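You operate a simulated robot arm through the tools that you are given. There is no shell and no other tool. Be economical: measure what you need, move in short steps, check, and stop when the job is done.

The job below is to be done with a simulated robot arm. You get a single attempt, and the scene is never put back.

Task
Drop 20 ml into the little blue bowl and slide the flag to what the screen says.
Fine: bowl on the leak check's seat; spout swung back; no water spilt; the other two bowls stay.

The check looks at the end state, three seconds after you hand in, the way a careful person would. Anything else that was tipped, shoved, dropped, spilled or broken makes it a failure.

Robot
A 6-joint arm with a two-finger parallel gripper, fixed in place. Base frame: the origin is at the foot of the arm, x ahead of it, y to its left, z up; the work surface is at about z = 862. Readings come in mm, rad, newtons and seconds.
With the tool pointing down near the work surface it reaches from about 240 to 640 mm from the base axis. Its first joint turns from -1.152 to 1.152 rad. Payload 2.7 kg.
The TCP is the grasp point between the finger pads, 23 mm short of the fingertips. In the tool frame z runs along the fingers and y along their closing line. The gripper opens to 94 mm. The fingers are 38 mm wide and 10 mm thick; the gripper's body (54 by 96 mm) begins 39 mm behind the TCP.
Orientation is that of the tool frame in the base frame, as a unit quaternion [x, y, z, w]. With the fingers straight down and closing along the base's y, the tool's x points along the base's -x, its y along +y and its z along -z.

Tools
- The arm moves only by the tool nudge_tool. Its argument "series" is a list of rows, each an object (a shift or turn left out is 0, a gripper value left out holds the last) with "jaw": the gripper command, from -1 (fully open) to 1 (shut), values between in proportion; "offset": the shift along the tool's x, y, z in mm, a list of three; "delta_rot": the turn, a rotation vector about the tool's x, y, z in degrees, a list of three. In form: [{"jaw": jaw, "offset": [x, y, z], "delta_rot": [rx, ry, rz]}, ...]. A call has 1 to 8 rows; each row shifts and turns the commanded pose from where the row before left it, along the tool's axes as they then stand. A row lasts 0.2 s, in which the tool goes at most 50 mm and 0.15 rad; a call with a longer step from one row to the next is refused whole, and so is a gripper value outside its range. A pose out of reach is approached as far as the arm can. The call stops where the force on the tool passes 60 N (or 10 N more than at its start, if that is more) or the arm is blocked; 0.2 s more then pass. Each finger travels about 45 mm/s and halts on what it meets, pressing with about 24 N; the grip force reading is that of the motor and also rises with nothing between the fingers. The clock runs only during rows and for 0.2 s after the last one: add rows that do not move to give the fingers time. It gives the time, the measured TCP pose, the force on the tool (base axes), the opening and the grip force at its end, in the units of the frame above (readings bear some noise), with the torque about the TCP (base axes, N m) and any sound that the robot's microphone picked up.
- Cameras (640 x 400 px; columns grow to the right, rows downward): "scene" is fixed at [61.5, -418.6, 1419.3]; the picture's right is [0.89, -0.46, 0.00], its down [-0.20, -0.38, -0.90] and it looks along [0.42, 0.80, -0.43] (base axes); focal length 298 px, centre (320, 200). "wrist" rides on the gripper at [86, 16, -74] in the tool frame; the picture's right is [-0.18, 0.98, 0.00], its down [-0.58, -0.11, -0.81] and it looks along [-0.79, -0.15, 0.59] (tool axes); focal length 243 px, centre (320, 200). There is no depth. A picture from a camera that has moved, and an enlarged one, comes with that camera's place and axes in the base frame and with its lens.
- capture(camera): a new picture of that camera. It takes no simulated time.
- enlarge(camera, box): a new picture of the part [left, top, right, bottom] of that camera's present view, enlarged. It takes no simulated time.
- job_done(): hands the job in; it is judged then, once.

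Work in short steps. Places have to be worked out from the pictures, the camera data and where the tool is seen: move nearer, look again, correct. Check each grasp and each placing, and mend what went wrong. You have 120 turns and 64 pictures in all, those below and enlarged ones among them. Open the gripper and draw the arm clear of the work before you hand the job in, unless the task says otherwise; then end with one line.

The tools are called after "Call:" by a JSON object that holds its "api" and its "payload". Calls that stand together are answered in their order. nudge_tool: Moves the arm, as the interface text tells. Its arguments: {"type":"object","properties":{"series":{"type":"array"}},"required":["series"]} The other tools are called the same way: capture (camera) takes a picture; enlarge (camera, box) takes an enlarged picture of a part of a camera's view; job_done () hands the job in.

At the start:

```text
clock: 0.0
position: [286.4, 250.7, 1278.8]
tool_rot: [0.0, 1.0, 0.0, 0.0]
contact_force: [0.7, -0.7, -0.7]
torque: [-0.01, 0.01, 0.0]
finger_gap: 94.1
gripper_force: 0.0
```

scene: 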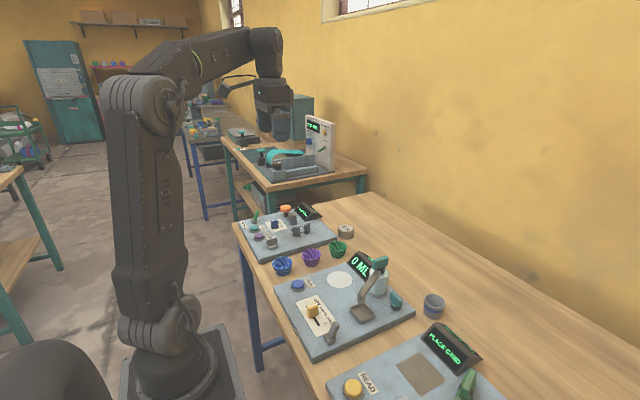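
wrist: 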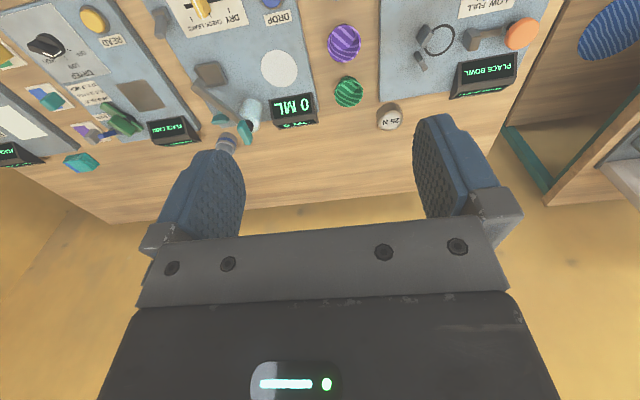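

I start by enlarging the scene view around the dispenser panel and the leak-check panel to read the controls.

Call:
{"api": "enlarge", "payload": {"camera": "scene", "box": [260, 230, 460, 355]}}

Call:
{"api": "enlarge", "payload": {"camera": "scene", "box": [225, 190, 365, 280]}}

Call:
{"api": "enlarge", "payload": {"camera": "wrist", "box": [150, 0, 350, 150]}}

Call:
{"api": "enlarge", "payload": {"camera": "wrist", "box": [320, 0, 560, 150]}}

```text
3.20 times, centred on (360, 292) of scene
camera zoom: at [61.5, -418.6, 1419.3], right [0.89, -0.46, 0.0], down [-0.2, -0.38, -0.9], along [0.42, 0.8, -0.43], focal length 955 px, centre (192, -96)
```

zoom: 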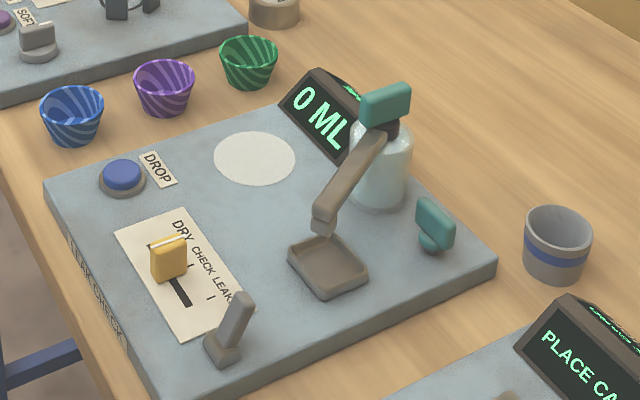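

```text
4.44 times, centred on (295, 235) of scene
camera zoom: at [61.5, -418.6, 1419.3], right [0.89, -0.46, 0.0], down [-0.2, -0.38, -0.9], along [0.42, 0.8, -0.43], focal length 1327 px, centre (431, 44)
```

zoom: 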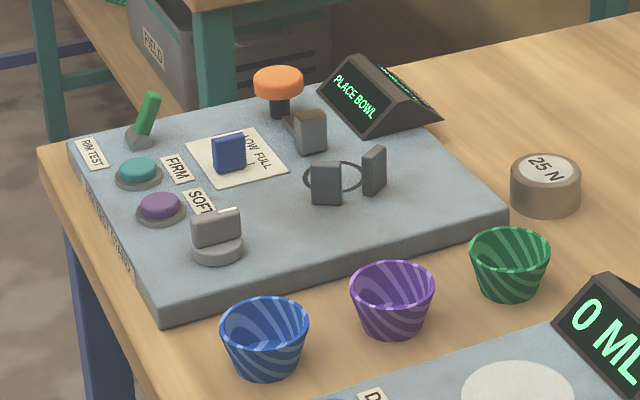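

```text
2.67 times, centred on (250, 75) of wrist
camera zoom: at [199.8, 267.2, 1352.1], right [0.18, 0.98, 0.0], down [0.58, -0.11, 0.81], along [0.79, -0.15, -0.59], focal length 647 px, centre (507, 533)
```

zoom: 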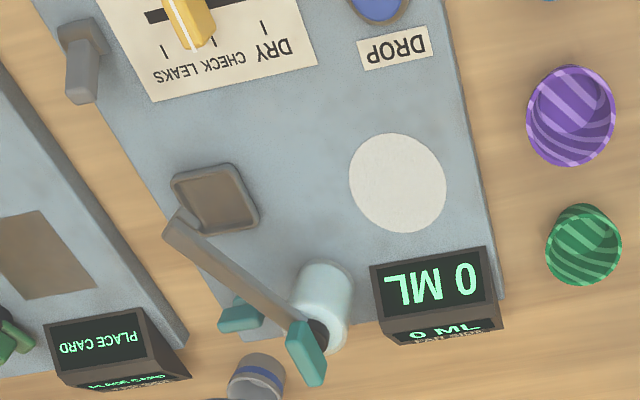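

```text
2.67 times, centred on (440, 75) of wrist
camera zoom: at [199.8, 267.2, 1352.1], right [0.18, 0.98, 0.0], down [0.58, -0.11, 0.81], along [0.79, -0.15, -0.59], focal length 647 px, centre (0, 533)
```

zoom: 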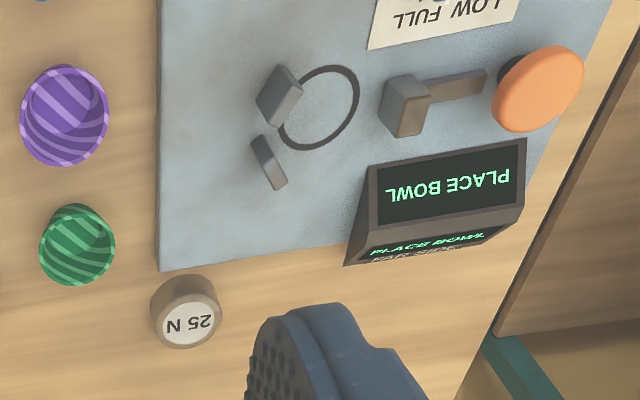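

The device in question: DRY/CHECK/LEAKS flag, DROP button, white disc seat around (404,120), spout parked over the tray at ~(385,-8), bottle around (463,31). I move lower and across, staying well above everything, to look more closely.

Call:
{"api": "nudge_tool", "payload": {"series": [{"jaw": -1, "offset": [0, -37, 33]}, {"offset": [0, -37, 33]}, {"offset": [0, -37, 33]}, {"offset": [0, -37, 33]}, {"offset": [0, 0, 0]}]}}

Call:
{"api": "capture", "payload": {"camera": "wrist"}}

```text
clock: 1.2
position: [286.1, 101.6, 1148.0]
tool_rot: [-0.001, 1.0, 0.001, 0.0]
contact_force: [0.4, 0.3, -0.1]
torque: [-0.02, 0.0, 0.03]
finger_gap: 94.0
gripper_force: 0.0
```

```text
57 pictures are left
camera wrist: at [199.4, 118.2, 1220.8], right [0.18, 0.98, 0.0], down [0.58, -0.11, 0.81], along [0.79, -0.15, -0.59], focal length 243 px, centre (320, 200)
```

wrist: 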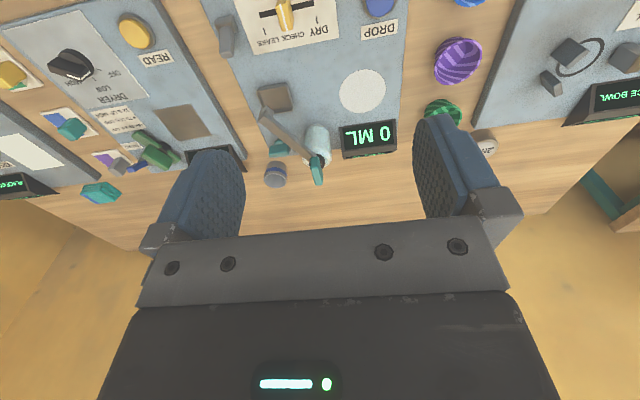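

Call:
{"api": "enlarge", "payload": {"camera": "wrist", "box": [200, 0, 420, 200]}}

Call:
{"api": "enlarge", "payload": {"camera": "scene", "box": [270, 265, 370, 360]}}

```text
2.00 times, centred on (310, 100) of wrist
camera zoom: at [199.4, 118.2, 1220.8], right [0.18, 0.98, 0.0], down [0.58, -0.11, 0.81], along [0.79, -0.15, -0.59], focal length 485 px, centre (340, 400)
```

zoom: 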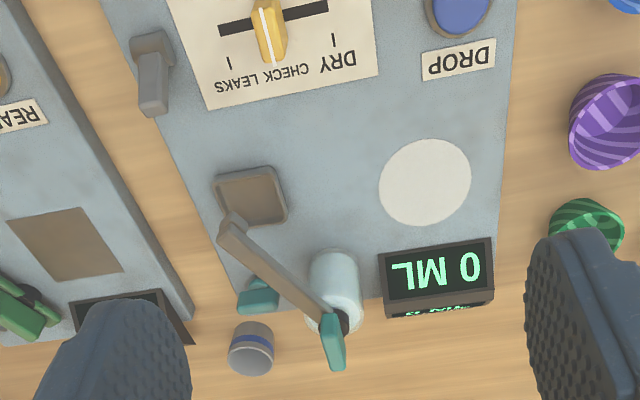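

```text
4.21 times, centred on (320, 312) of scene
camera zoom: at [61.5, -418.6, 1419.3], right [0.89, -0.46, 0.0], down [-0.2, -0.38, -0.9], along [0.42, 0.8, -0.43], focal length 1257 px, centre (320, -274)
```

zoom: 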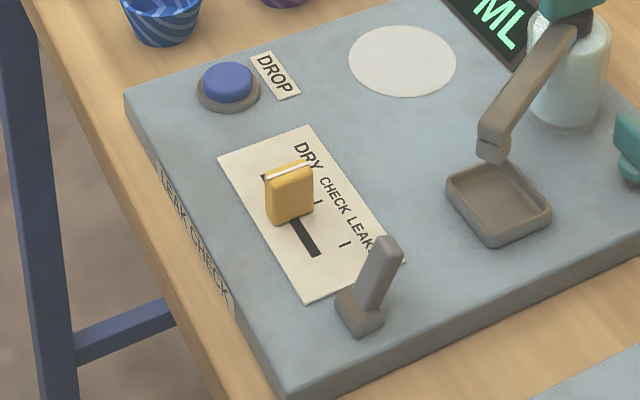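

The unit is labelled LEAK CHECK; the flag stands at CHECK, and the blue bowl should be near (287,239). I move the wrist camera behind it to measure its place and shape.

Call:
{"api": "nudge_tool", "payload": {"series": [{"offset": [15, 33, 15]}, {"offset": [15, 33, 15]}, {"offset": [15, 33, 15]}, {"offset": [15, 33, 15]}, {"offset": [0, 0, 0]}]}}

Call:
{"api": "enlarge", "payload": {"camera": "wrist", "box": [200, 0, 440, 150]}}

```text
clock: 2.4
position: [227.8, 233.4, 1084.6]
tool_rot: [0.001, 1.0, 0.0, 0.0]
contact_force: [0.3, -0.4, -0.4]
torque: [-0.03, 0.02, 0.01]
finger_gap: 94.0
gripper_force: 0.0
```

```text
2.67 times, centred on (320, 75) of wrist
camera zoom: at [140.2, 249.9, 1159.1], right [0.18, 0.98, 0.0], down [0.58, -0.11, 0.81], along [0.79, -0.15, -0.59], focal length 647 px, centre (320, 533)
```

zoom: 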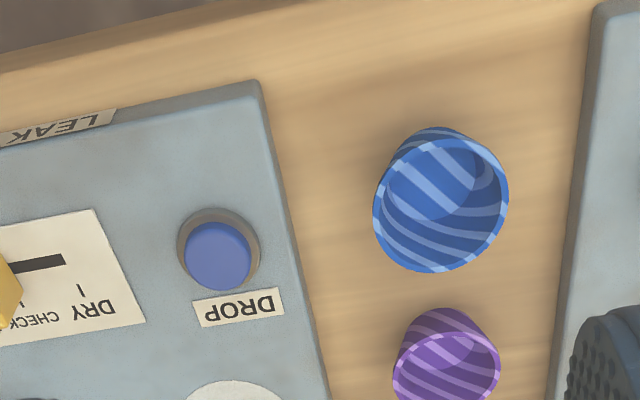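

Triangulating between the two cameras gives the blue bowl rim centre at about (298,276,862), button top (302,168,865), seat about (417,145,855) — so the bench is lower than the nominal 862. I go above the bowl at a safe height and look again.

Call:
{"api": "nudge_tool", "payload": {"series": [{"jaw": -0.8, "offset": [-17.5, 10.7, 31]}, {"offset": [-17.5, 10.7, 31]}, {"offset": [-17.5, 10.7, 31]}, {"offset": [-17.5, 10.7, 31]}, {"offset": [0, 0, 0]}]}}

Call:
{"api": "capture", "payload": {"camera": "wrist"}}

Call:
{"api": "enlarge", "payload": {"camera": "scene", "box": [225, 190, 365, 290]}}

```text
clock: 3.6
position: [297.2, 276.0, 962.0]
tool_rot: [0.0, 1.0, 0.001, 0.0]
contact_force: [0.4, 0.4, 0.2]
torque: [0.03, 0.0, 0.01]
finger_gap: 84.9
gripper_force: 0.0
```

```text
53 pictures are left
camera wrist: at [210.6, 292.4, 1034.9], right [0.18, 0.98, 0.0], down [0.58, -0.11, 0.81], along [0.79, -0.15, -0.59], focal length 243 px, centre (320, 200)
```

wrist: 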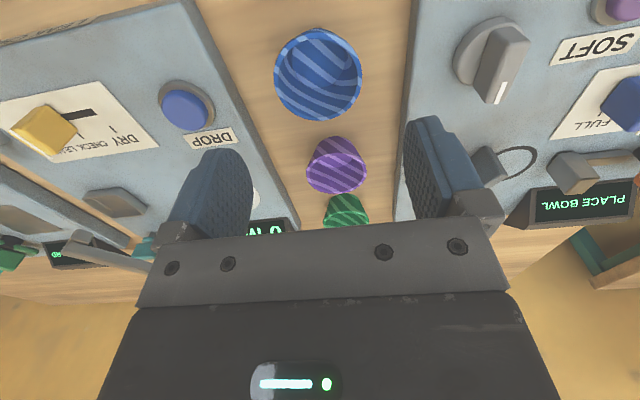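

```text
4.00 times, centred on (295, 240) of scene
camera zoom: at [61.5, -418.6, 1419.3], right [0.89, -0.46, 0.0], down [-0.2, -0.38, -0.9], along [0.42, 0.8, -0.43], focal length 1194 px, centre (420, 40)
```

zoom: 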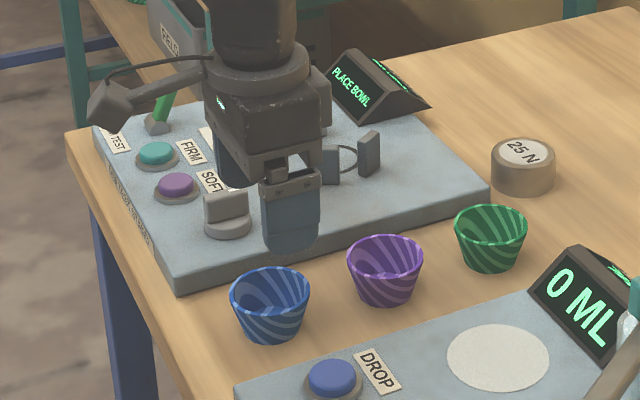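

Rim now reads centre about (294,275.5), z≈865, diameter about 62. Fingers clear both boards by ~10 mm at this opening, so I descend in steps to straddle the rim.

Call:
{"api": "nudge_tool", "payload": {"series": [{"offset": [2, 0, 30]}, {"offset": [0, 0, 30]}, {"offset": [0, 0, 15]}, {"offset": [0, 0, 0]}]}}

Call:
{"api": "capture", "payload": {"camera": "wrist"}}

Call:
{"api": "enlarge", "payload": {"camera": "scene", "box": [235, 200, 345, 290]}}

```text
clock: 4.6
position: [296.7, 276.3, 886.3]
tool_rot: [0.0, 1.0, 0.0, 0.0]
contact_force: [-0.3, 0.6, -0.5]
torque: [-0.02, -0.02, -0.03]
finger_gap: 84.8
gripper_force: 0.2
```

```text
51 pictures are left
camera wrist: at [209.1, 293.0, 959.6], right [0.18, 0.98, 0.0], down [0.58, -0.11, 0.81], along [0.79, -0.15, -0.59], focal length 243 px, centre (320, 200)
```

wrist: 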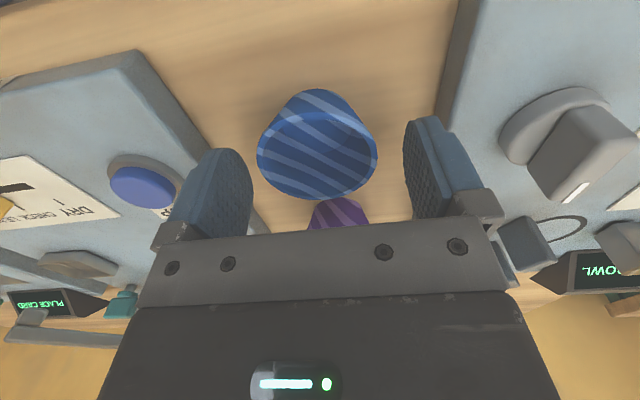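

```text
4.44 times, centred on (290, 245) of scene
camera zoom: at [61.5, -418.6, 1419.3], right [0.89, -0.46, 0.0], down [-0.2, -0.38, -0.9], along [0.42, 0.8, -0.43], focal length 1327 px, centre (453, 0)
```

zoom: 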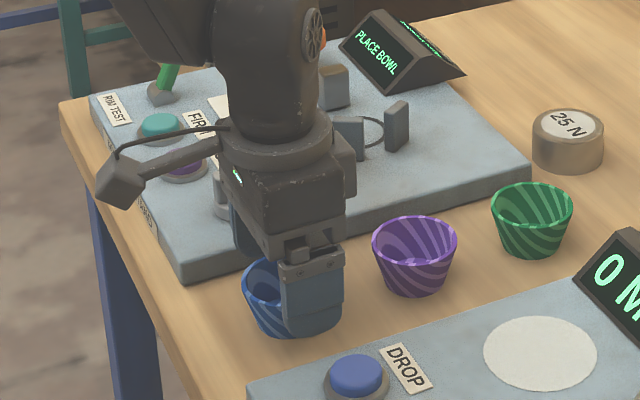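

Rim centre measures (295,275): well aligned. Descend 26 mm more, then close.

Call:
{"api": "nudge_tool", "payload": {"series": [{"offset": [1.5, -1, 13]}, {"offset": [0, 0, 13]}, {"offset": [0, 0, 0]}]}}

Call:
{"api": "capture", "payload": {"camera": "wrist"}}

```text
clock: 5.4
position: [294.5, 276.6, 862.6]
tool_rot: [0.0, 1.0, 0.001, 0.001]
contact_force: [-11.1, -2.5, 44.3]
torque: [-2.13, 0.79, -0.4]
finger_gap: 85.8
gripper_force: 1.7
```

```text
49 pictures are left
camera wrist: at [207.0, 293.3, 936.8], right [0.18, 0.98, 0.0], down [0.58, -0.11, 0.81], along [0.79, -0.15, -0.59], focal length 243 px, centre (320, 200)
```

wrist: 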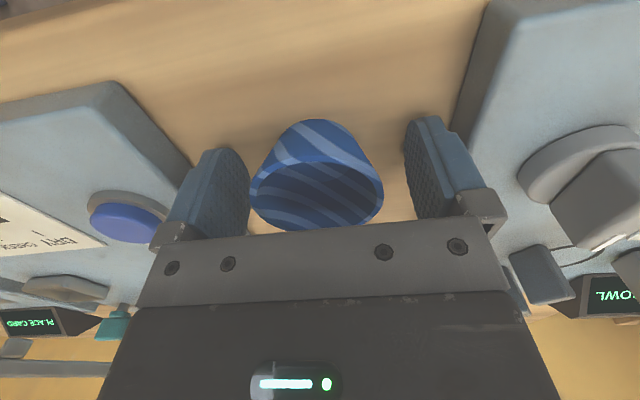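

44 N upward with a torque placing it at the −y finger: it has touched something (board rim or bench). I back up 6 mm and re-read.

Call:
{"api": "nudge_tool", "payload": {"series": [{"offset": [0, 0, -8]}, {"offset": [0, 0, 0]}]}}

Call:
{"api": "enlarge", "payload": {"camera": "scene", "box": [235, 220, 345, 290]}}

Call:
{"api": "enlarge", "payload": {"camera": "wrist", "box": [130, 80, 290, 260]}}

```text
clock: 6.0
position: [293.7, 276.2, 868.9]
tool_rot: [0.0, 1.0, 0.0, 0.0]
contact_force: [-0.8, -0.5, 0.1]
torque: [0.02, -0.01, 0.02]
finger_gap: 84.5
gripper_force: 0.1
```

```text
5.71 times, centred on (290, 255) of scene
camera zoom: at [61.5, -418.6, 1419.3], right [0.89, -0.46, 0.0], down [-0.2, -0.38, -0.9], along [0.42, 0.8, -0.43], focal length 1706 px, centre (491, -114)
```

zoom: 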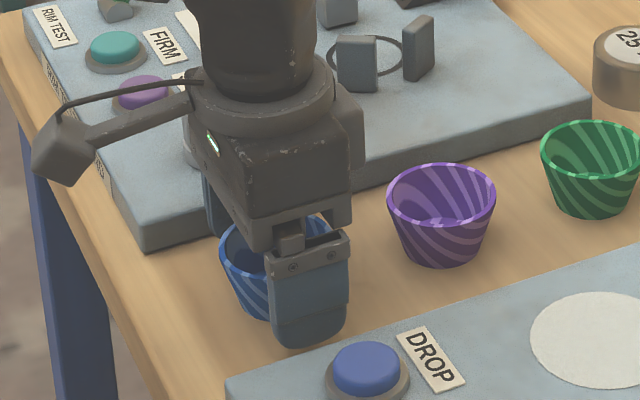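

```text
2.22 times, centred on (210, 170) of wrist
camera zoom: at [207.2, 293.0, 942.4], right [0.18, 0.98, 0.0], down [0.58, -0.11, 0.81], along [0.79, -0.15, -0.59], focal length 539 px, centre (564, 267)
```

zoom: 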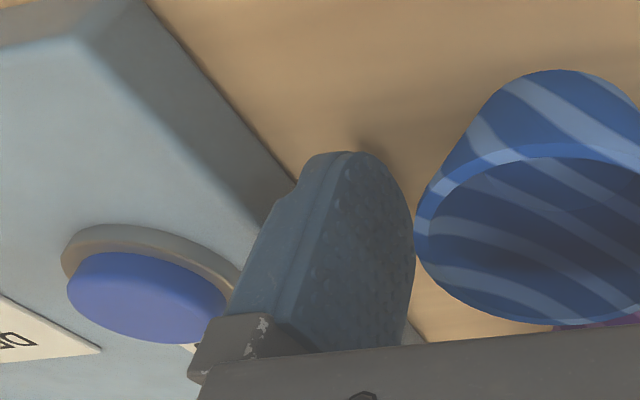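

Force is gone at z=869; the outer side of the finger had met the board's slanted flank. At this height the rim is already close to the pad centre, so I narrow the jaw first, lower slightly, and then close.

Call:
{"api": "nudge_tool", "payload": {"series": [{"jaw": -0.55, "offset": [0, 0, 0]}, {"offset": [0, -1, 0]}, {"offset": [0, 0, 4]}, {"offset": [0, 0, 0]}]}}

Call:
{"api": "capture", "payload": {"camera": "wrist"}}

```text
clock: 7.0
position: [292.2, 275.1, 865.4]
tool_rot: [0.0, 1.0, 0.0, 0.001]
contact_force: [0.6, -0.4, 0.0]
torque: [-0.02, -0.01, 0.0]
finger_gap: 72.9
gripper_force: 0.1
```

```text
46 pictures are left
camera wrist: at [206.3, 292.1, 939.7], right [0.18, 0.98, 0.0], down [0.58, -0.11, 0.81], along [0.79, -0.15, -0.59], focal length 243 px, centre (320, 200)
```

wrist: 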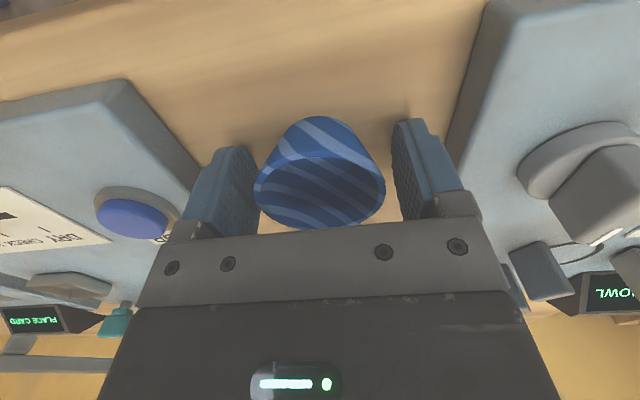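

Well centred in y; rim centre about x≈296, so I shift 3 mm forward and close.

Call:
{"api": "nudge_tool", "payload": {"series": [{"offset": [-3.5, 0, 0]}, {"jaw": 0.2}, {"jaw": 0.2}, {"jaw": 0.2}, {"jaw": 0.2}]}}

Call:
{"api": "capture", "payload": {"camera": "wrist"}}

```text
clock: 8.2
position: [298.3, 274.8, 866.4]
tool_rot: [0.0, 1.0, 0.0, 0.0]
contact_force: [-0.2, 0.5, -0.3]
torque: [0.02, 0.02, 0.01]
finger_gap: 58.4
gripper_force: 13.9
```

```text
45 pictures are left
camera wrist: at [209.7, 292.6, 939.2], right [0.18, 0.98, 0.0], down [0.58, -0.11, 0.81], along [0.79, -0.15, -0.59], focal length 243 px, centre (320, 200)
```

wrist: 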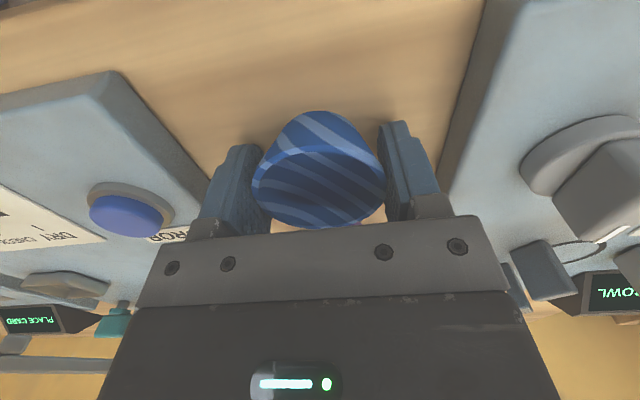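

The fingers stopped on the bowl at 58.4 mm with 14 N. I lift 20 mm to check the grasp.

Call:
{"api": "nudge_tool", "payload": {"series": [{"offset": [0, 0, -10]}, {"offset": [0, 0, -10]}, {"offset": [0, 0, 0]}]}}

Call:
{"api": "enlarge", "payload": {"camera": "scene", "box": [235, 210, 345, 290]}}

Call:
{"api": "capture", "payload": {"camera": "wrist"}}

```text
clock: 9.0
position: [297.4, 276.6, 886.6]
tool_rot: [0.0, 1.0, 0.0, 0.001]
contact_force: [0.5, 0.4, 0.1]
torque: [0.0, -0.03, -0.01]
finger_gap: 58.4
gripper_force: 13.6
```

```text
5.00 times, centred on (290, 250) of scene
camera zoom: at [61.5, -418.6, 1419.3], right [0.89, -0.46, 0.0], down [-0.2, -0.38, -0.9], along [0.42, 0.8, -0.43], focal length 1492 px, centre (470, -50)
```

zoom: 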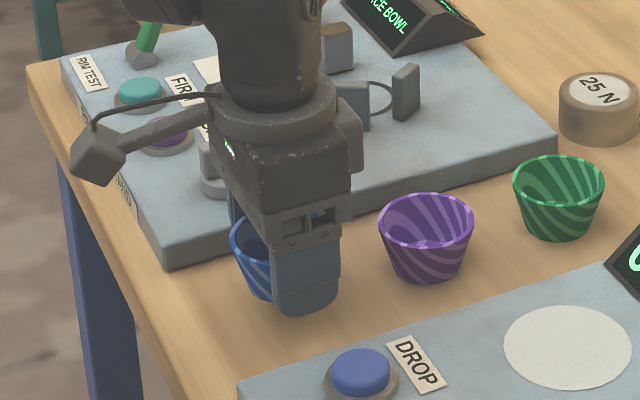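

```text
43 pictures are left
camera wrist: at [210.3, 292.7, 959.2], right [0.18, 0.98, 0.0], down [0.58, -0.11, 0.81], along [0.79, -0.15, -0.59], focal length 243 px, centre (320, 200)
```

wrist: 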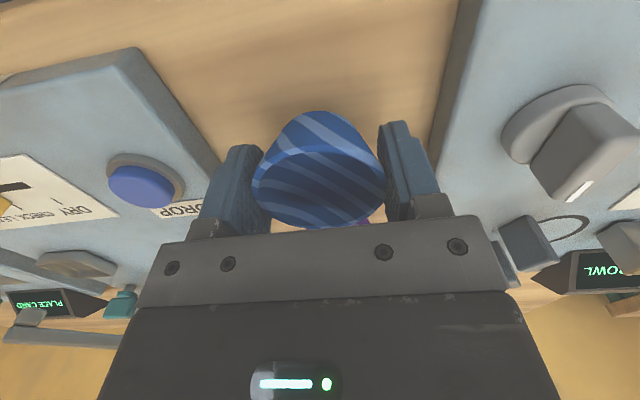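

Bowl is held level. I lift to about z=965 and carry it above the seat at roughly (417,145).

Call:
{"api": "nudge_tool", "payload": {"series": [{"offset": [0, 0, -40]}, {"offset": [0, 0, -40]}, {"offset": [-24, -26, 0]}, {"offset": [-24, -26, 0]}, {"offset": [-24, -26, 0]}, {"offset": [-24, -26, 0]}, {"offset": [-23, -26, 0]}, {"offset": [0, 0, 0]}]}}

Call:
{"api": "capture", "payload": {"camera": "wrist"}}

Call:
{"api": "enlarge", "payload": {"camera": "scene", "box": [260, 210, 460, 335]}}

```text
clock: 10.8
position: [415.2, 143.9, 964.2]
tool_rot: [0.0, 1.0, 0.0, 0.0]
contact_force: [0.0, -0.2, 0.2]
torque: [0.01, 0.01, 0.0]
finger_gap: 58.4
gripper_force: 14.4
```

```text
42 pictures are left
camera wrist: at [328.8, 160.3, 1038.4], right [0.18, 0.98, 0.0], down [0.58, -0.11, 0.81], along [0.79, -0.15, -0.59], focal length 243 px, centre (320, 200)
```

wrist: 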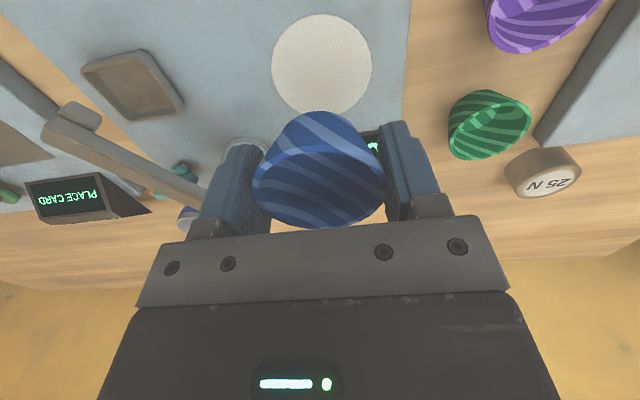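

```text
3.20 times, centred on (360, 272) of scene
camera zoom: at [61.5, -418.6, 1419.3], right [0.89, -0.46, 0.0], down [-0.2, -0.38, -0.9], along [0.42, 0.8, -0.43], focal length 955 px, centre (192, -32)
```

zoom: 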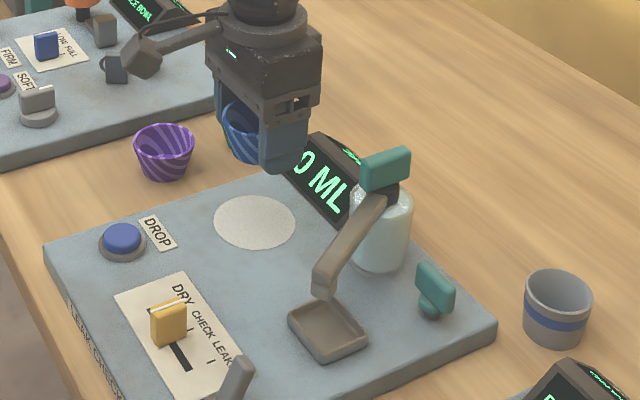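

Seat measures about (412,146) with ~73 mm diameter. I correct by 2 mm and descend to about z=912.

Call:
{"api": "nudge_tool", "payload": {"series": [{"offset": [2, 2, 25]}, {"offset": [0, 0, 25]}, {"offset": [0, 0, 0]}]}}

Call:
{"api": "capture", "payload": {"camera": "wrist"}}

Call:
{"api": "enlarge", "payload": {"camera": "scene", "box": [290, 230, 410, 305]}}

```text
clock: 11.6
position: [413.0, 147.8, 916.3]
tool_rot: [0.0, 1.0, 0.0, 0.0]
contact_force: [0.8, -0.1, 0.5]
torque: [0.0, 0.0, 0.0]
finger_gap: 58.7
gripper_force: 14.0
```

```text
40 pictures are left
camera wrist: at [325.7, 163.2, 989.5], right [0.18, 0.98, 0.0], down [0.58, -0.11, 0.81], along [0.79, -0.15, -0.59], focal length 243 px, centre (320, 200)
```

wrist: 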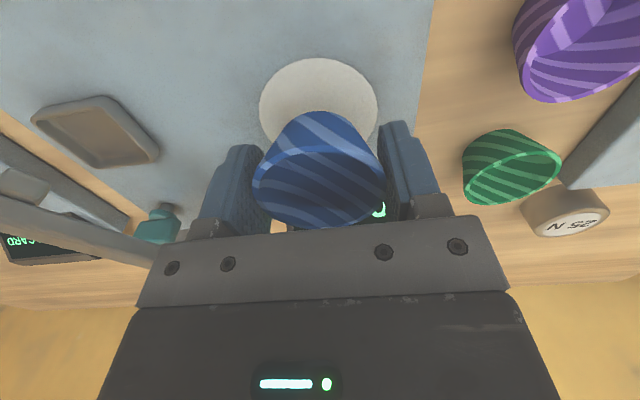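

```text
5.33 times, centred on (350, 268) of scene
camera zoom: at [61.5, -418.6, 1419.3], right [0.89, -0.46, 0.0], down [-0.2, -0.38, -0.9], along [0.42, 0.8, -0.43], focal length 1592 px, centre (160, -160)
```

zoom: 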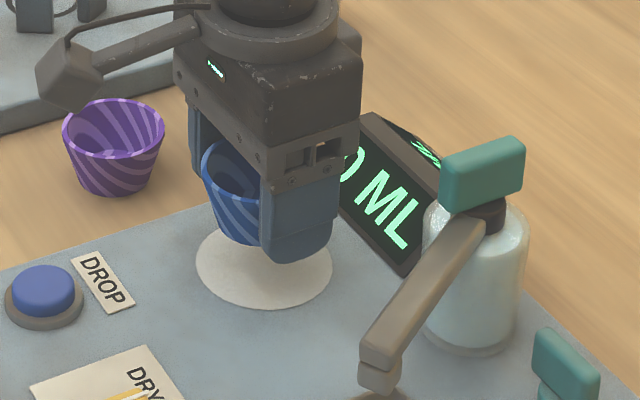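

Seat centre again (411,146). I correct and lower to ~z 897, then feel downward in small steps.

Call:
{"api": "nudge_tool", "payload": {"series": [{"offset": [1.5, -2, 10]}, {"offset": [0, 0, 9]}, {"offset": [0, 0, 0]}]}}

Call:
{"api": "enlarge", "payload": {"camera": "scene", "box": [290, 230, 410, 305]}}

```text
clock: 12.4
position: [410.5, 145.1, 896.7]
tool_rot: [0.0, 1.0, -0.001, 0.0]
contact_force: [0.3, -0.4, 0.2]
torque: [0.01, 0.0, -0.01]
finger_gap: 58.4
gripper_force: 14.2
```

```text
5.33 times, centred on (350, 268) of scene
camera zoom: at [61.5, -418.6, 1419.3], right [0.89, -0.46, 0.0], down [-0.2, -0.38, -0.9], along [0.42, 0.8, -0.43], focal length 1592 px, centre (160, -160)
```

zoom: 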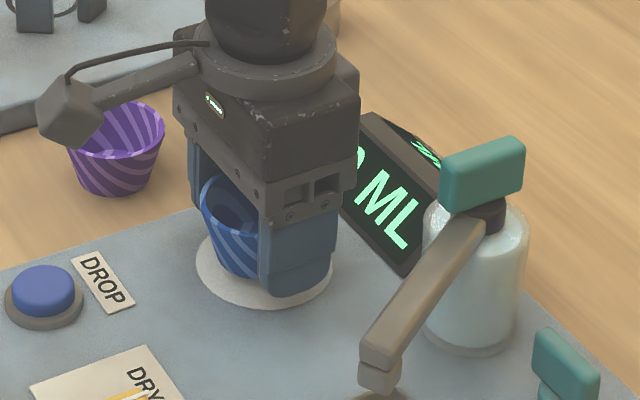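

The bowl base is within a few mm of the seat. Feeling down in 2 mm rows.

Call:
{"api": "nudge_tool", "payload": {"series": [{"offset": [0, 0, 2]}, {"offset": [0, 0, 2]}, {"offset": [0, 0, 0]}]}}

```text
clock: 13.2
position: [410.4, 145.6, 892.2]
tool_rot: [-0.001, 1.0, 0.0, 0.0]
contact_force: [-0.2, -0.1, -0.4]
torque: [0.02, 0.04, 0.04]
finger_gap: 58.6
gripper_force: 14.9
```

No contact yet at 892; continue.

Call:
{"api": "nudge_tool", "payload": {"series": [{"offset": [0, 0, 2]}, {"offset": [0, 0, 1]}, {"offset": [0, 0, 0]}]}}

```text
clock: 14.0
position: [412.0, 146.2, 889.4]
tool_rot: [0.0, 1.0, 0.0, 0.0]
contact_force: [1.3, -0.1, 0.2]
torque: [-0.02, 0.03, 0.0]
finger_gap: 58.7
gripper_force: 14.2
```

Still free at 889; another 2 mm with a look.

Call:
{"api": "nudge_tool", "payload": {"series": [{"offset": [0, 0, 1.5]}, {"offset": [0, 0, 1]}, {"offset": [0, 0, 0]}]}}

Call:
{"api": "enlarge", "payload": {"camera": "scene", "box": [315, 255, 375, 293]}}

```text
clock: 14.8
position: [412.8, 145.3, 888.6]
tool_rot: [-0.001, 1.0, -0.001, 0.0]
contact_force: [-0.2, -0.6, 3.1]
torque: [-0.05, 0.07, 0.01]
finger_gap: 58.7
gripper_force: 14.6
```

```text
10.53 times, centred on (345, 274) of scene
camera zoom: at [61.4, -418.6, 1419.3], right [0.89, -0.46, 0.0], down [-0.2, -0.38, -0.9], along [0.42, 0.8, -0.43], focal length 3142 px, centre (57, -579)
```

zoom: 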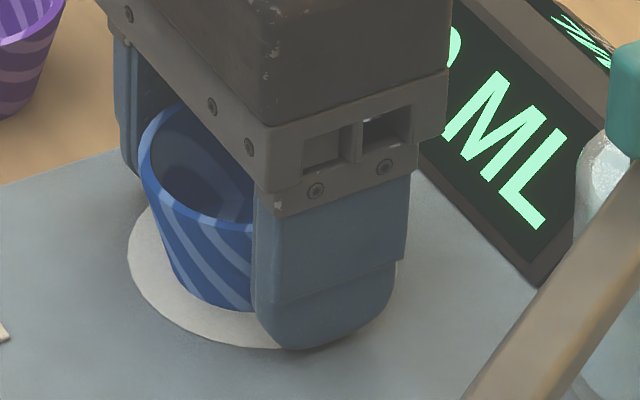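

3 N upward: the bowl rests on the seat. I open the fingers moderately and rise straight up.

Call:
{"api": "nudge_tool", "payload": {"series": [{"jaw": -0.35}, {"jaw": -0.6}, {"jaw": -0.6}, {"jaw": -0.6}, {"offset": [0, 0, -30]}, {"offset": [0, 0, -40]}, {"offset": [0, 0, -40]}, {"offset": [0, 0, 0]}]}}

Call:
{"api": "capture", "payload": {"camera": "wrist"}}

Call:
{"api": "enlarge", "payload": {"camera": "scene", "box": [280, 240, 440, 340]}}

```text
clock: 16.6
position: [410.5, 145.8, 996.1]
tool_rot: [0.0, 1.0, 0.0, 0.0]
contact_force: [0.1, -0.9, 0.2]
torque: [-0.03, 0.0, 0.0]
finger_gap: 75.1
gripper_force: 0.1
```

```text
36 pictures are left
camera wrist: at [323.9, 162.6, 1070.8], right [0.18, 0.98, 0.0], down [0.58, -0.11, 0.81], along [0.79, -0.15, -0.59], focal length 243 px, centre (320, 200)
```

wrist: 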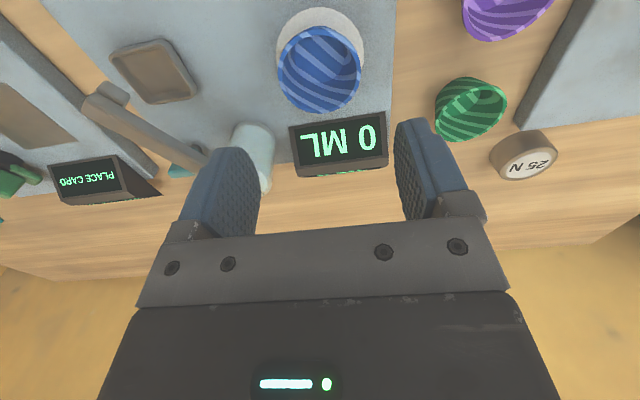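

```text
4.00 times, centred on (360, 290) of scene
camera zoom: at [61.5, -418.6, 1419.3], right [0.89, -0.46, 0.0], down [-0.2, -0.38, -0.9], along [0.42, 0.8, -0.43], focal length 1194 px, centre (160, -160)
```

zoom: 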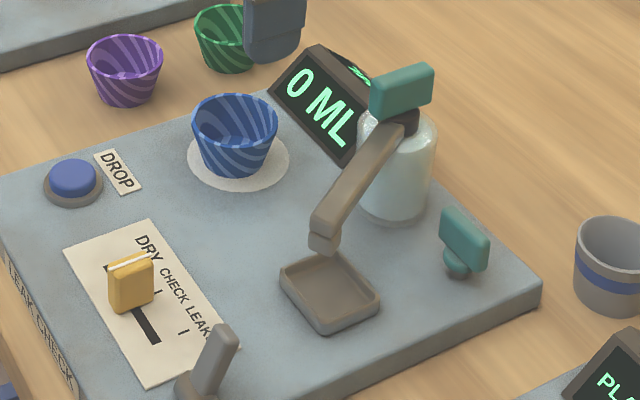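

The bowl stands on the seat. I place the spout nozzle at (388,1), ~z 908 (above the bowl's rim at 888), its pivot at about (485,58), so it must turn ~80° to reach the seat; I close the fingers and go to the −y side of the spout arm, still high.

Call:
{"api": "nudge_tool", "payload": {"series": [{"jaw": 1, "offset": [0, -40, 0]}, {"offset": [-4, -42, 0]}, {"offset": [-4, -42, 0]}, {"offset": [-4, -42, 0]}, {"offset": [0, 0, 0]}, {"offset": [0, 0, 0]}]}}

Call:
{"api": "capture", "payload": {"camera": "wrist"}}

Call:
{"api": "enlarge", "payload": {"camera": "scene", "box": [280, 220, 440, 340]}}

```text
clock: 18.0
position: [423.1, -18.3, 996.1]
tool_rot: [0.001, 1.0, 0.0, 0.0]
contact_force: [-0.5, -1.1, -0.3]
torque: [0.01, 0.0, 0.01]
finger_gap: 0.0
gripper_force: 23.9
```

```text
34 pictures are left
camera wrist: at [337.0, -2.3, 1069.8], right [0.18, 0.98, 0.0], down [0.58, -0.11, 0.81], along [0.79, -0.15, -0.59], focal length 243 px, centre (320, 200)
```

wrist: 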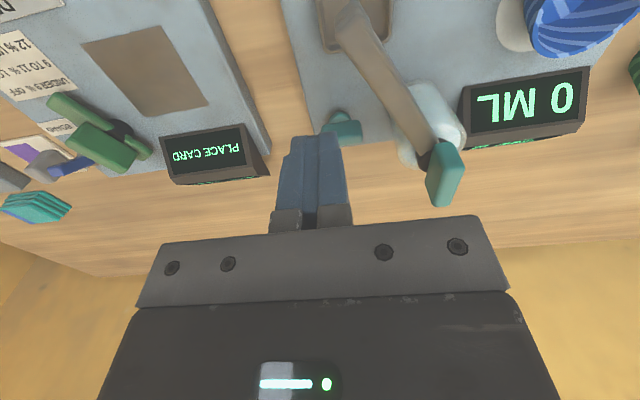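

```text
3.33 times, centred on (360, 280) of scene
camera zoom: at [61.5, -418.6, 1419.3], right [0.89, -0.46, 0.0], down [-0.2, -0.38, -0.9], along [0.42, 0.8, -0.43], focal length 995 px, centre (187, -67)
```

zoom: 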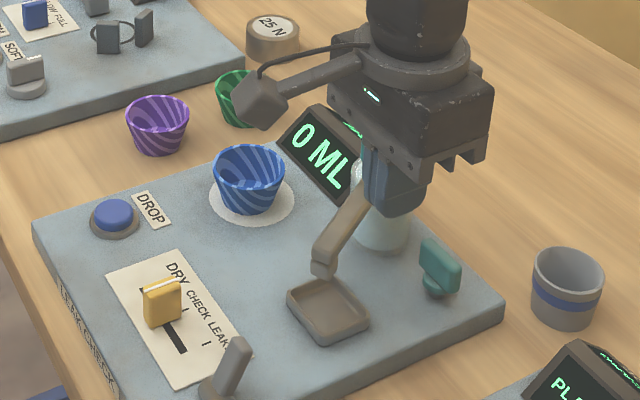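

The picture agrees (pivot ≈(478,54)); the closed fingers are ~11 mm clear of the arm. I descend to TCP z≈928, tips at 905.

Call:
{"api": "nudge_tool", "payload": {"series": [{"offset": [0, -3, 30]}, {"offset": [0, 0, 25]}, {"offset": [0, 0, 13]}, {"offset": [0, 0, 0]}]}}

Call:
{"api": "enlarge", "payload": {"camera": "scene", "box": [300, 230, 440, 330]}}

Call:
{"api": "capture", "payload": {"camera": "wrist"}}

```text
clock: 19.0
position: [423.5, -21.6, 929.8]
tool_rot: [-0.001, 1.0, -0.001, 0.001]
contact_force: [0.5, 0.2, 0.0]
torque: [0.0, 0.01, -0.02]
finger_gap: 0.0
gripper_force: 24.0
```

```text
4.00 times, centred on (370, 280) of scene
camera zoom: at [61.5, -418.6, 1419.3], right [0.89, -0.46, 0.0], down [-0.2, -0.38, -0.9], along [0.42, 0.8, -0.43], focal length 1194 px, centre (120, -120)
```

zoom: 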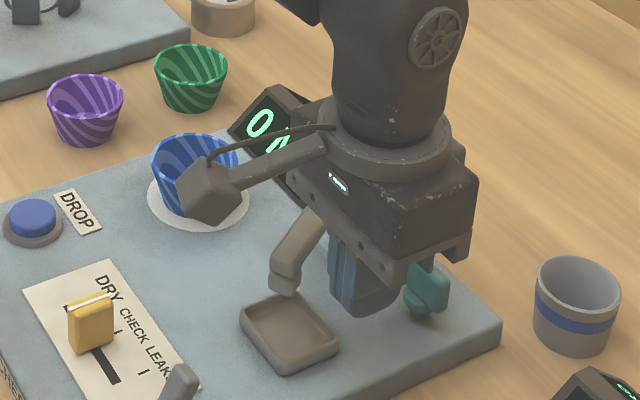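

```text
31 pictures are left
camera wrist: at [337.9, -6.2, 1003.1], right [0.18, 0.98, 0.0], down [0.58, -0.11, 0.81], along [0.79, -0.15, -0.59], focal length 243 px, centre (320, 200)
```

wrist: 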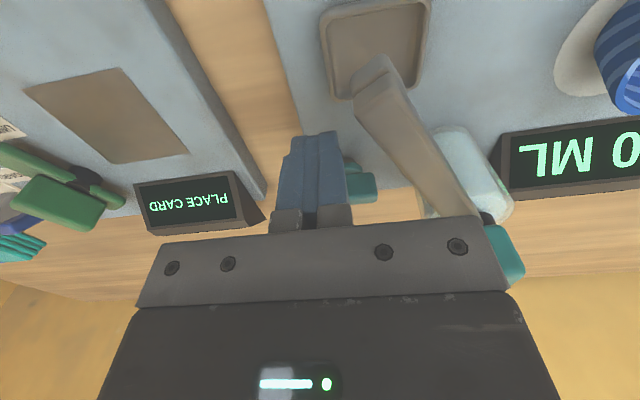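

Nothing touched, and the fingers sit beside the arm at the proper height. I push the spout in small rows along the arc for the first ~40°.

Call:
{"api": "nudge_tool", "payload": {"series": [{"offset": [3.2, 10.5, 0]}, {"offset": [3.2, 10.5, 0]}, {"offset": [3.2, 10.5, 0]}, {"offset": [3.3, 10.5, 0]}, {"offset": [8.5, 8, 0]}, {"offset": [8.5, 8, 0]}, {"offset": [0, 0, 0]}]}}

Call:
{"api": "capture", "payload": {"camera": "wrist"}}

```text
clock: 20.6
position: [394.5, 34.8, 929.7]
tool_rot: [0.0, 1.0, 0.0, 0.001]
contact_force: [-0.2, 0.1, -0.5]
torque: [0.02, 0.01, 0.0]
finger_gap: 0.1
gripper_force: 24.1
```

```text
30 pictures are left
camera wrist: at [307.9, 50.9, 1004.0], right [0.18, 0.98, 0.0], down [0.58, -0.11, 0.81], along [0.79, -0.15, -0.59], focal length 243 px, centre (320, 200)
```

wrist: 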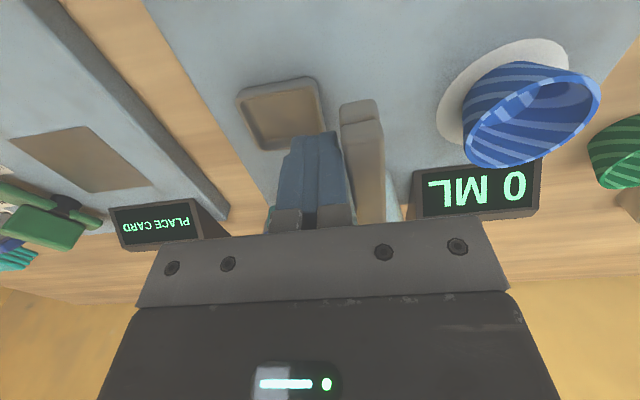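

The spout follows with little force and is now about half way. Continue along the arc toward the seat, stopping a bit short.

Call:
{"api": "nudge_tool", "payload": {"series": [{"offset": [10, 14, 0]}, {"offset": [-1, 14, 0]}, {"offset": [-1, 14, 0]}, {"offset": [-3, 12, 0]}, {"offset": [-4, 12, 0]}, {"offset": [0, 0, 0]}]}}

Call:
{"api": "capture", "payload": {"camera": "wrist"}}

Call:
{"api": "enlarge", "payload": {"camera": "scene", "box": [290, 220, 430, 320]}}

```text
clock: 22.0
position: [392.4, 101.1, 930.0]
tool_rot: [0.0, 1.0, -0.001, 0.0]
contact_force: [-0.2, 0.4, -0.2]
torque: [-0.01, -0.02, 0.01]
finger_gap: 0.1
gripper_force: 24.2
```

```text
29 pictures are left
camera wrist: at [307.2, 117.2, 1003.7], right [0.18, 0.98, 0.0], down [0.58, -0.11, 0.81], along [0.79, -0.15, -0.59], focal length 243 px, centre (320, 200)
```

wrist: 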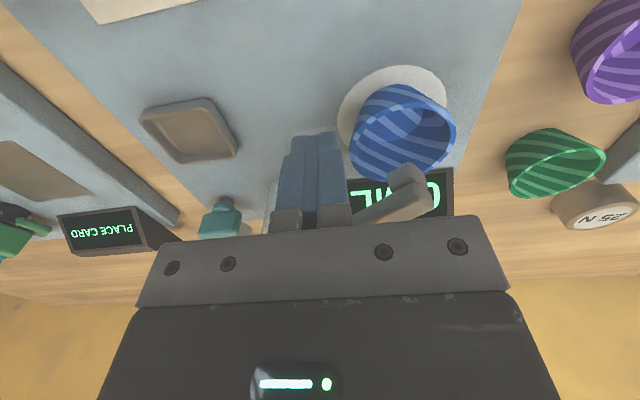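

```text
4.00 times, centred on (360, 270) of scene
camera zoom: at [61.5, -418.6, 1419.3], right [0.89, -0.46, 0.0], down [-0.2, -0.38, -0.9], along [0.42, 0.8, -0.43], focal length 1194 px, centre (160, -80)
```

zoom: 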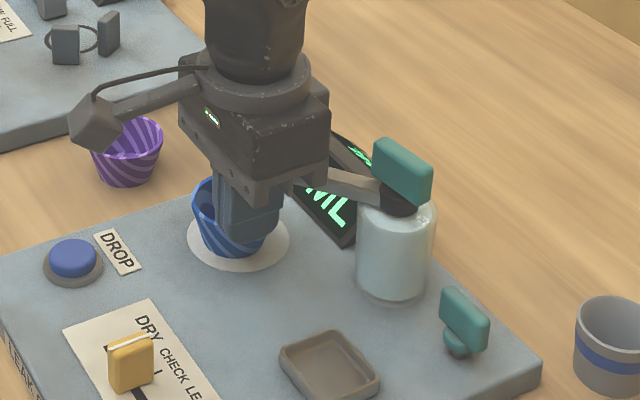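

The nozzle seems to be over the bowl already. I raise the tool straight up and back off to verify.

Call:
{"api": "nudge_tool", "payload": {"series": [{"offset": [4, -4, 0]}, {"offset": [0, 0, -40]}, {"offset": [0, 0, -40]}, {"offset": [40, 0, 0]}, {"offset": [40, 0, 0]}, {"offset": [0, 0, 0]}]}}

Call:
{"api": "enlarge", "payload": {"camera": "wrist", "box": [220, 0, 460, 180]}}

Call:
{"api": "enlarge", "payload": {"camera": "scene", "box": [290, 220, 430, 320]}}

```text
clock: 23.4
position: [304.8, 98.7, 1011.1]
tool_rot: [0.0, 1.0, 0.0, 0.001]
contact_force: [0.7, 0.0, 0.0]
torque: [-0.01, -0.03, -0.01]
finger_gap: 0.0
gripper_force: 23.8
```

```text
2.22 times, centred on (340, 90) of wrist
camera zoom: at [218.5, 115.1, 1084.1], right [0.18, 0.98, 0.0], down [0.58, -0.11, 0.81], along [0.79, -0.15, -0.59], focal length 539 px, centre (276, 444)
```

zoom: 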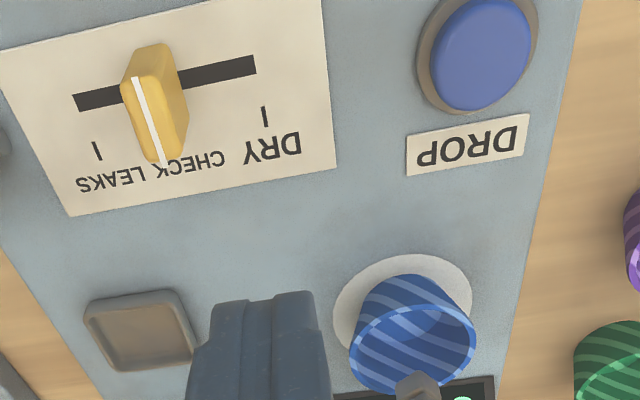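

```text
4.00 times, centred on (360, 270) of scene
camera zoom: at [61.5, -418.6, 1419.3], right [0.89, -0.46, 0.0], down [-0.2, -0.38, -0.9], along [0.42, 0.8, -0.43], focal length 1194 px, centre (160, -80)
```

zoom: 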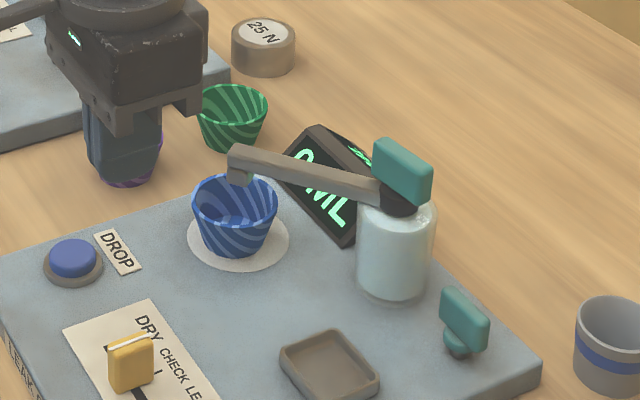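

Nozzle at ~(418,144) over the bowl centred (411,146): good. Now to the DROP button at about (301.5,170), top ~866; I go above it and down to 5 mm clear.

Call:
{"api": "nudge_tool", "payload": {"series": [{"offset": [1.5, 35.5, 0]}, {"offset": [1.5, 35.5, 0]}, {"offset": [0, 0, 40]}, {"offset": [0, 0, 40]}, {"offset": [0, 0, 32]}, {"offset": [0, 0, 0]}]}}

Call:
{"api": "enlarge", "payload": {"camera": "scene", "box": [250, 220, 370, 310]}}

Call:
{"api": "capture", "payload": {"camera": "wrist"}}

```text
clock: 24.8
position: [305.6, 167.7, 897.3]
tool_rot: [0.0, 1.0, 0.0, 0.0]
contact_force: [-1.0, 0.7, 1.2]
torque: [0.02, 0.02, 0.0]
finger_gap: 0.0
gripper_force: 24.2
```

```text
4.44 times, centred on (310, 265) of scene
camera zoom: at [61.5, -418.6, 1419.3], right [0.89, -0.46, 0.0], down [-0.2, -0.38, -0.9], along [0.42, 0.8, -0.43], focal length 1327 px, centre (364, -89)
```

zoom: 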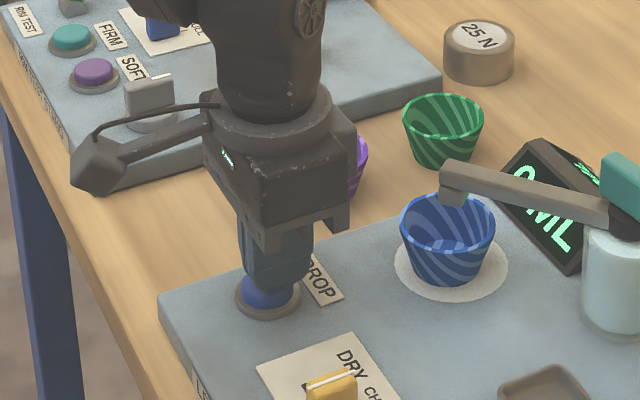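

```text
24 pictures are left
camera wrist: at [219.3, 184.7, 971.4], right [0.18, 0.98, 0.0], down [0.58, -0.11, 0.81], along [0.79, -0.15, -0.59], focal length 243 px, centre (320, 200)
```

wrist: 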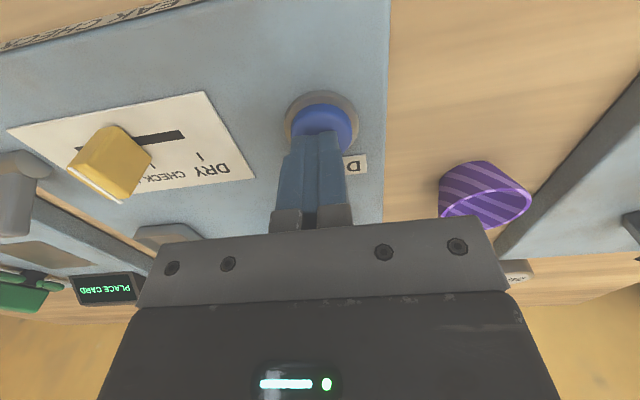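

The button reads (297,171), so I shift 7 mm back and 3 mm left, then press down gently.

Call:
{"api": "nudge_tool", "payload": {"series": [{"offset": [7, 3, 0]}, {"offset": [0, 0, 0]}, {"offset": [0, 0, 4]}, {"offset": [0, 0, 3]}, {"offset": [0, 0, 2]}, {"offset": [0, 0, 0]}]}}

```text
clock: 26.0
position: [298.8, 171.9, 892.5]
tool_rot: [0.0, 1.0, 0.001, 0.002]
contact_force: [-11.4, -4.5, 32.3]
torque: [-0.12, 0.44, -0.01]
finger_gap: 0.0
gripper_force: 24.0
heard: click
stopped in row 5: the force on the tool passed its limit at 66 N (the readings are from after the stop); the commanded pose is now the measured one
```

A click was heard. I release upward and look at the screen.

Call:
{"api": "nudge_tool", "payload": {"series": [{"offset": [0, 0, -8]}, {"offset": [0, 0, 0]}, {"offset": [0, 0, 0]}, {"offset": [0, 0, 0]}]}}

Call:
{"api": "enlarge", "payload": {"camera": "scene", "box": [320, 240, 420, 310]}}

```text
clock: 27.0
position: [298.4, 172.0, 900.0]
tool_rot: [0.0, 1.0, 0.002, 0.002]
contact_force: [-0.3, 0.4, -0.2]
torque: [0.0, 0.03, 0.05]
finger_gap: 0.0
gripper_force: 24.0
```

```text
5.71 times, centred on (370, 275) of scene
camera zoom: at [61.5, -418.6, 1419.3], right [0.89, -0.46, 0.0], down [-0.2, -0.38, -0.9], along [0.42, 0.8, -0.43], focal length 1706 px, centre (34, -229)
```

zoom: 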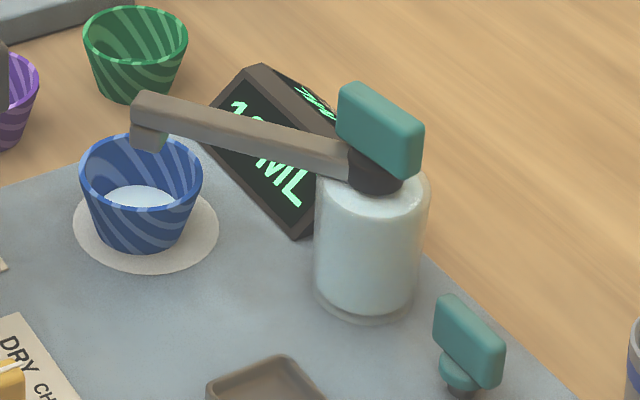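

The bowl has water and the screen reads "1? ML"; I enlarge it to be certain of the amount per press.

Call:
{"api": "enlarge", "payload": {"camera": "scene", "box": [350, 248, 384, 284]}}

```text
11.11 times, centred on (367, 266) of scene
camera zoom: at [61.5, -418.6, 1419.3], right [0.89, -0.46, 0.0], down [-0.2, -0.38, -0.9], along [0.42, 0.8, -0.43], focal length 3316 px, centre (-202, -533)
```

zoom: 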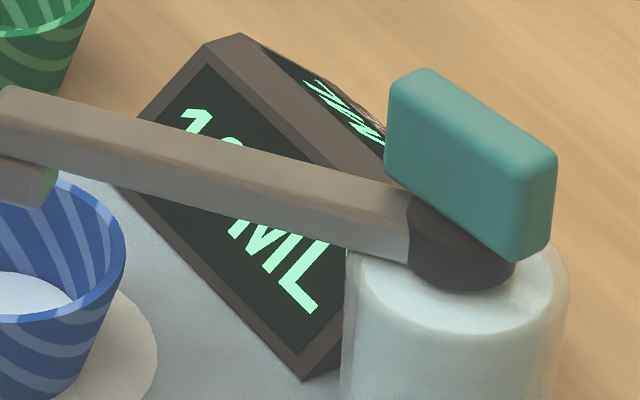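

The second digit is hidden by the spout. I raise the tool to read the screen with the wrist camera.

Call:
{"api": "nudge_tool", "payload": {"series": [{"offset": [0, 0, -45]}, {"offset": [0, -15, -45]}, {"offset": [0, -25, -40]}, {"offset": [0, -25, -40]}, {"offset": [0, 0, -40]}, {"offset": [0, 0, 0]}]}}

Call:
{"api": "enlarge", "payload": {"camera": "wrist", "box": [300, 50, 460, 170]}}

```text
clock: 28.4
position: [297.5, 103.8, 1109.8]
tool_rot: [0.001, 1.0, 0.002, 0.002]
contact_force: [-0.9, -0.2, 0.7]
torque: [-0.03, 0.0, 0.01]
finger_gap: 0.0
gripper_force: 24.3
```

```text
3.33 times, centred on (380, 110) of wrist
camera zoom: at [211.4, 120.6, 1183.6], right [0.18, 0.98, 0.0], down [0.58, -0.11, 0.81], along [0.79, -0.15, -0.59], focal length 809 px, centre (120, 500)
```

zoom: 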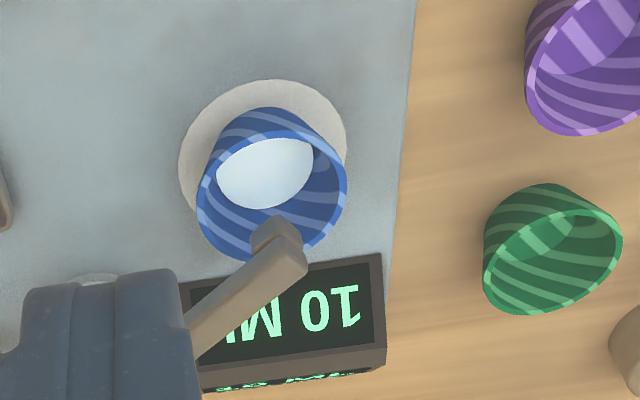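

It reads 10 ML, so one press gives 10; exactly one more is needed. I go back above the button.

Call:
{"api": "nudge_tool", "payload": {"series": [{"offset": [0, 34, 20]}, {"offset": [-1, 34, 20]}, {"offset": [0, 0, 45]}, {"offset": [0, 0, 45]}, {"offset": [0, 0, 45]}, {"offset": [0, 0, 34]}, {"offset": [0, 0, 0]}]}}

```text
clock: 30.0
position: [302.6, 174.4, 898.7]
tool_rot: [0.0, 1.0, 0.001, 0.002]
contact_force: [0.2, 0.2, -0.3]
torque: [0.03, 0.0, 0.02]
finger_gap: 0.0
gripper_force: 23.8
```

Correct to (299,172) and press once, then release at once.

Call:
{"api": "nudge_tool", "payload": {"series": [{"offset": [3.5, -2.5, 0]}, {"offset": [0, 0, 0]}, {"offset": [0, 0, 4]}, {"offset": [0, 0, 4]}, {"offset": [0, 0, 2]}]}}

```text
clock: 31.2
position: [297.2, 172.8, 893.4]
tool_rot: [0.0, 1.0, 0.003, 0.004]
contact_force: [-7.5, -7.0, 46.5]
torque: [-0.17, 0.49, -0.06]
finger_gap: 0.0
gripper_force: 24.2
heard: click
```

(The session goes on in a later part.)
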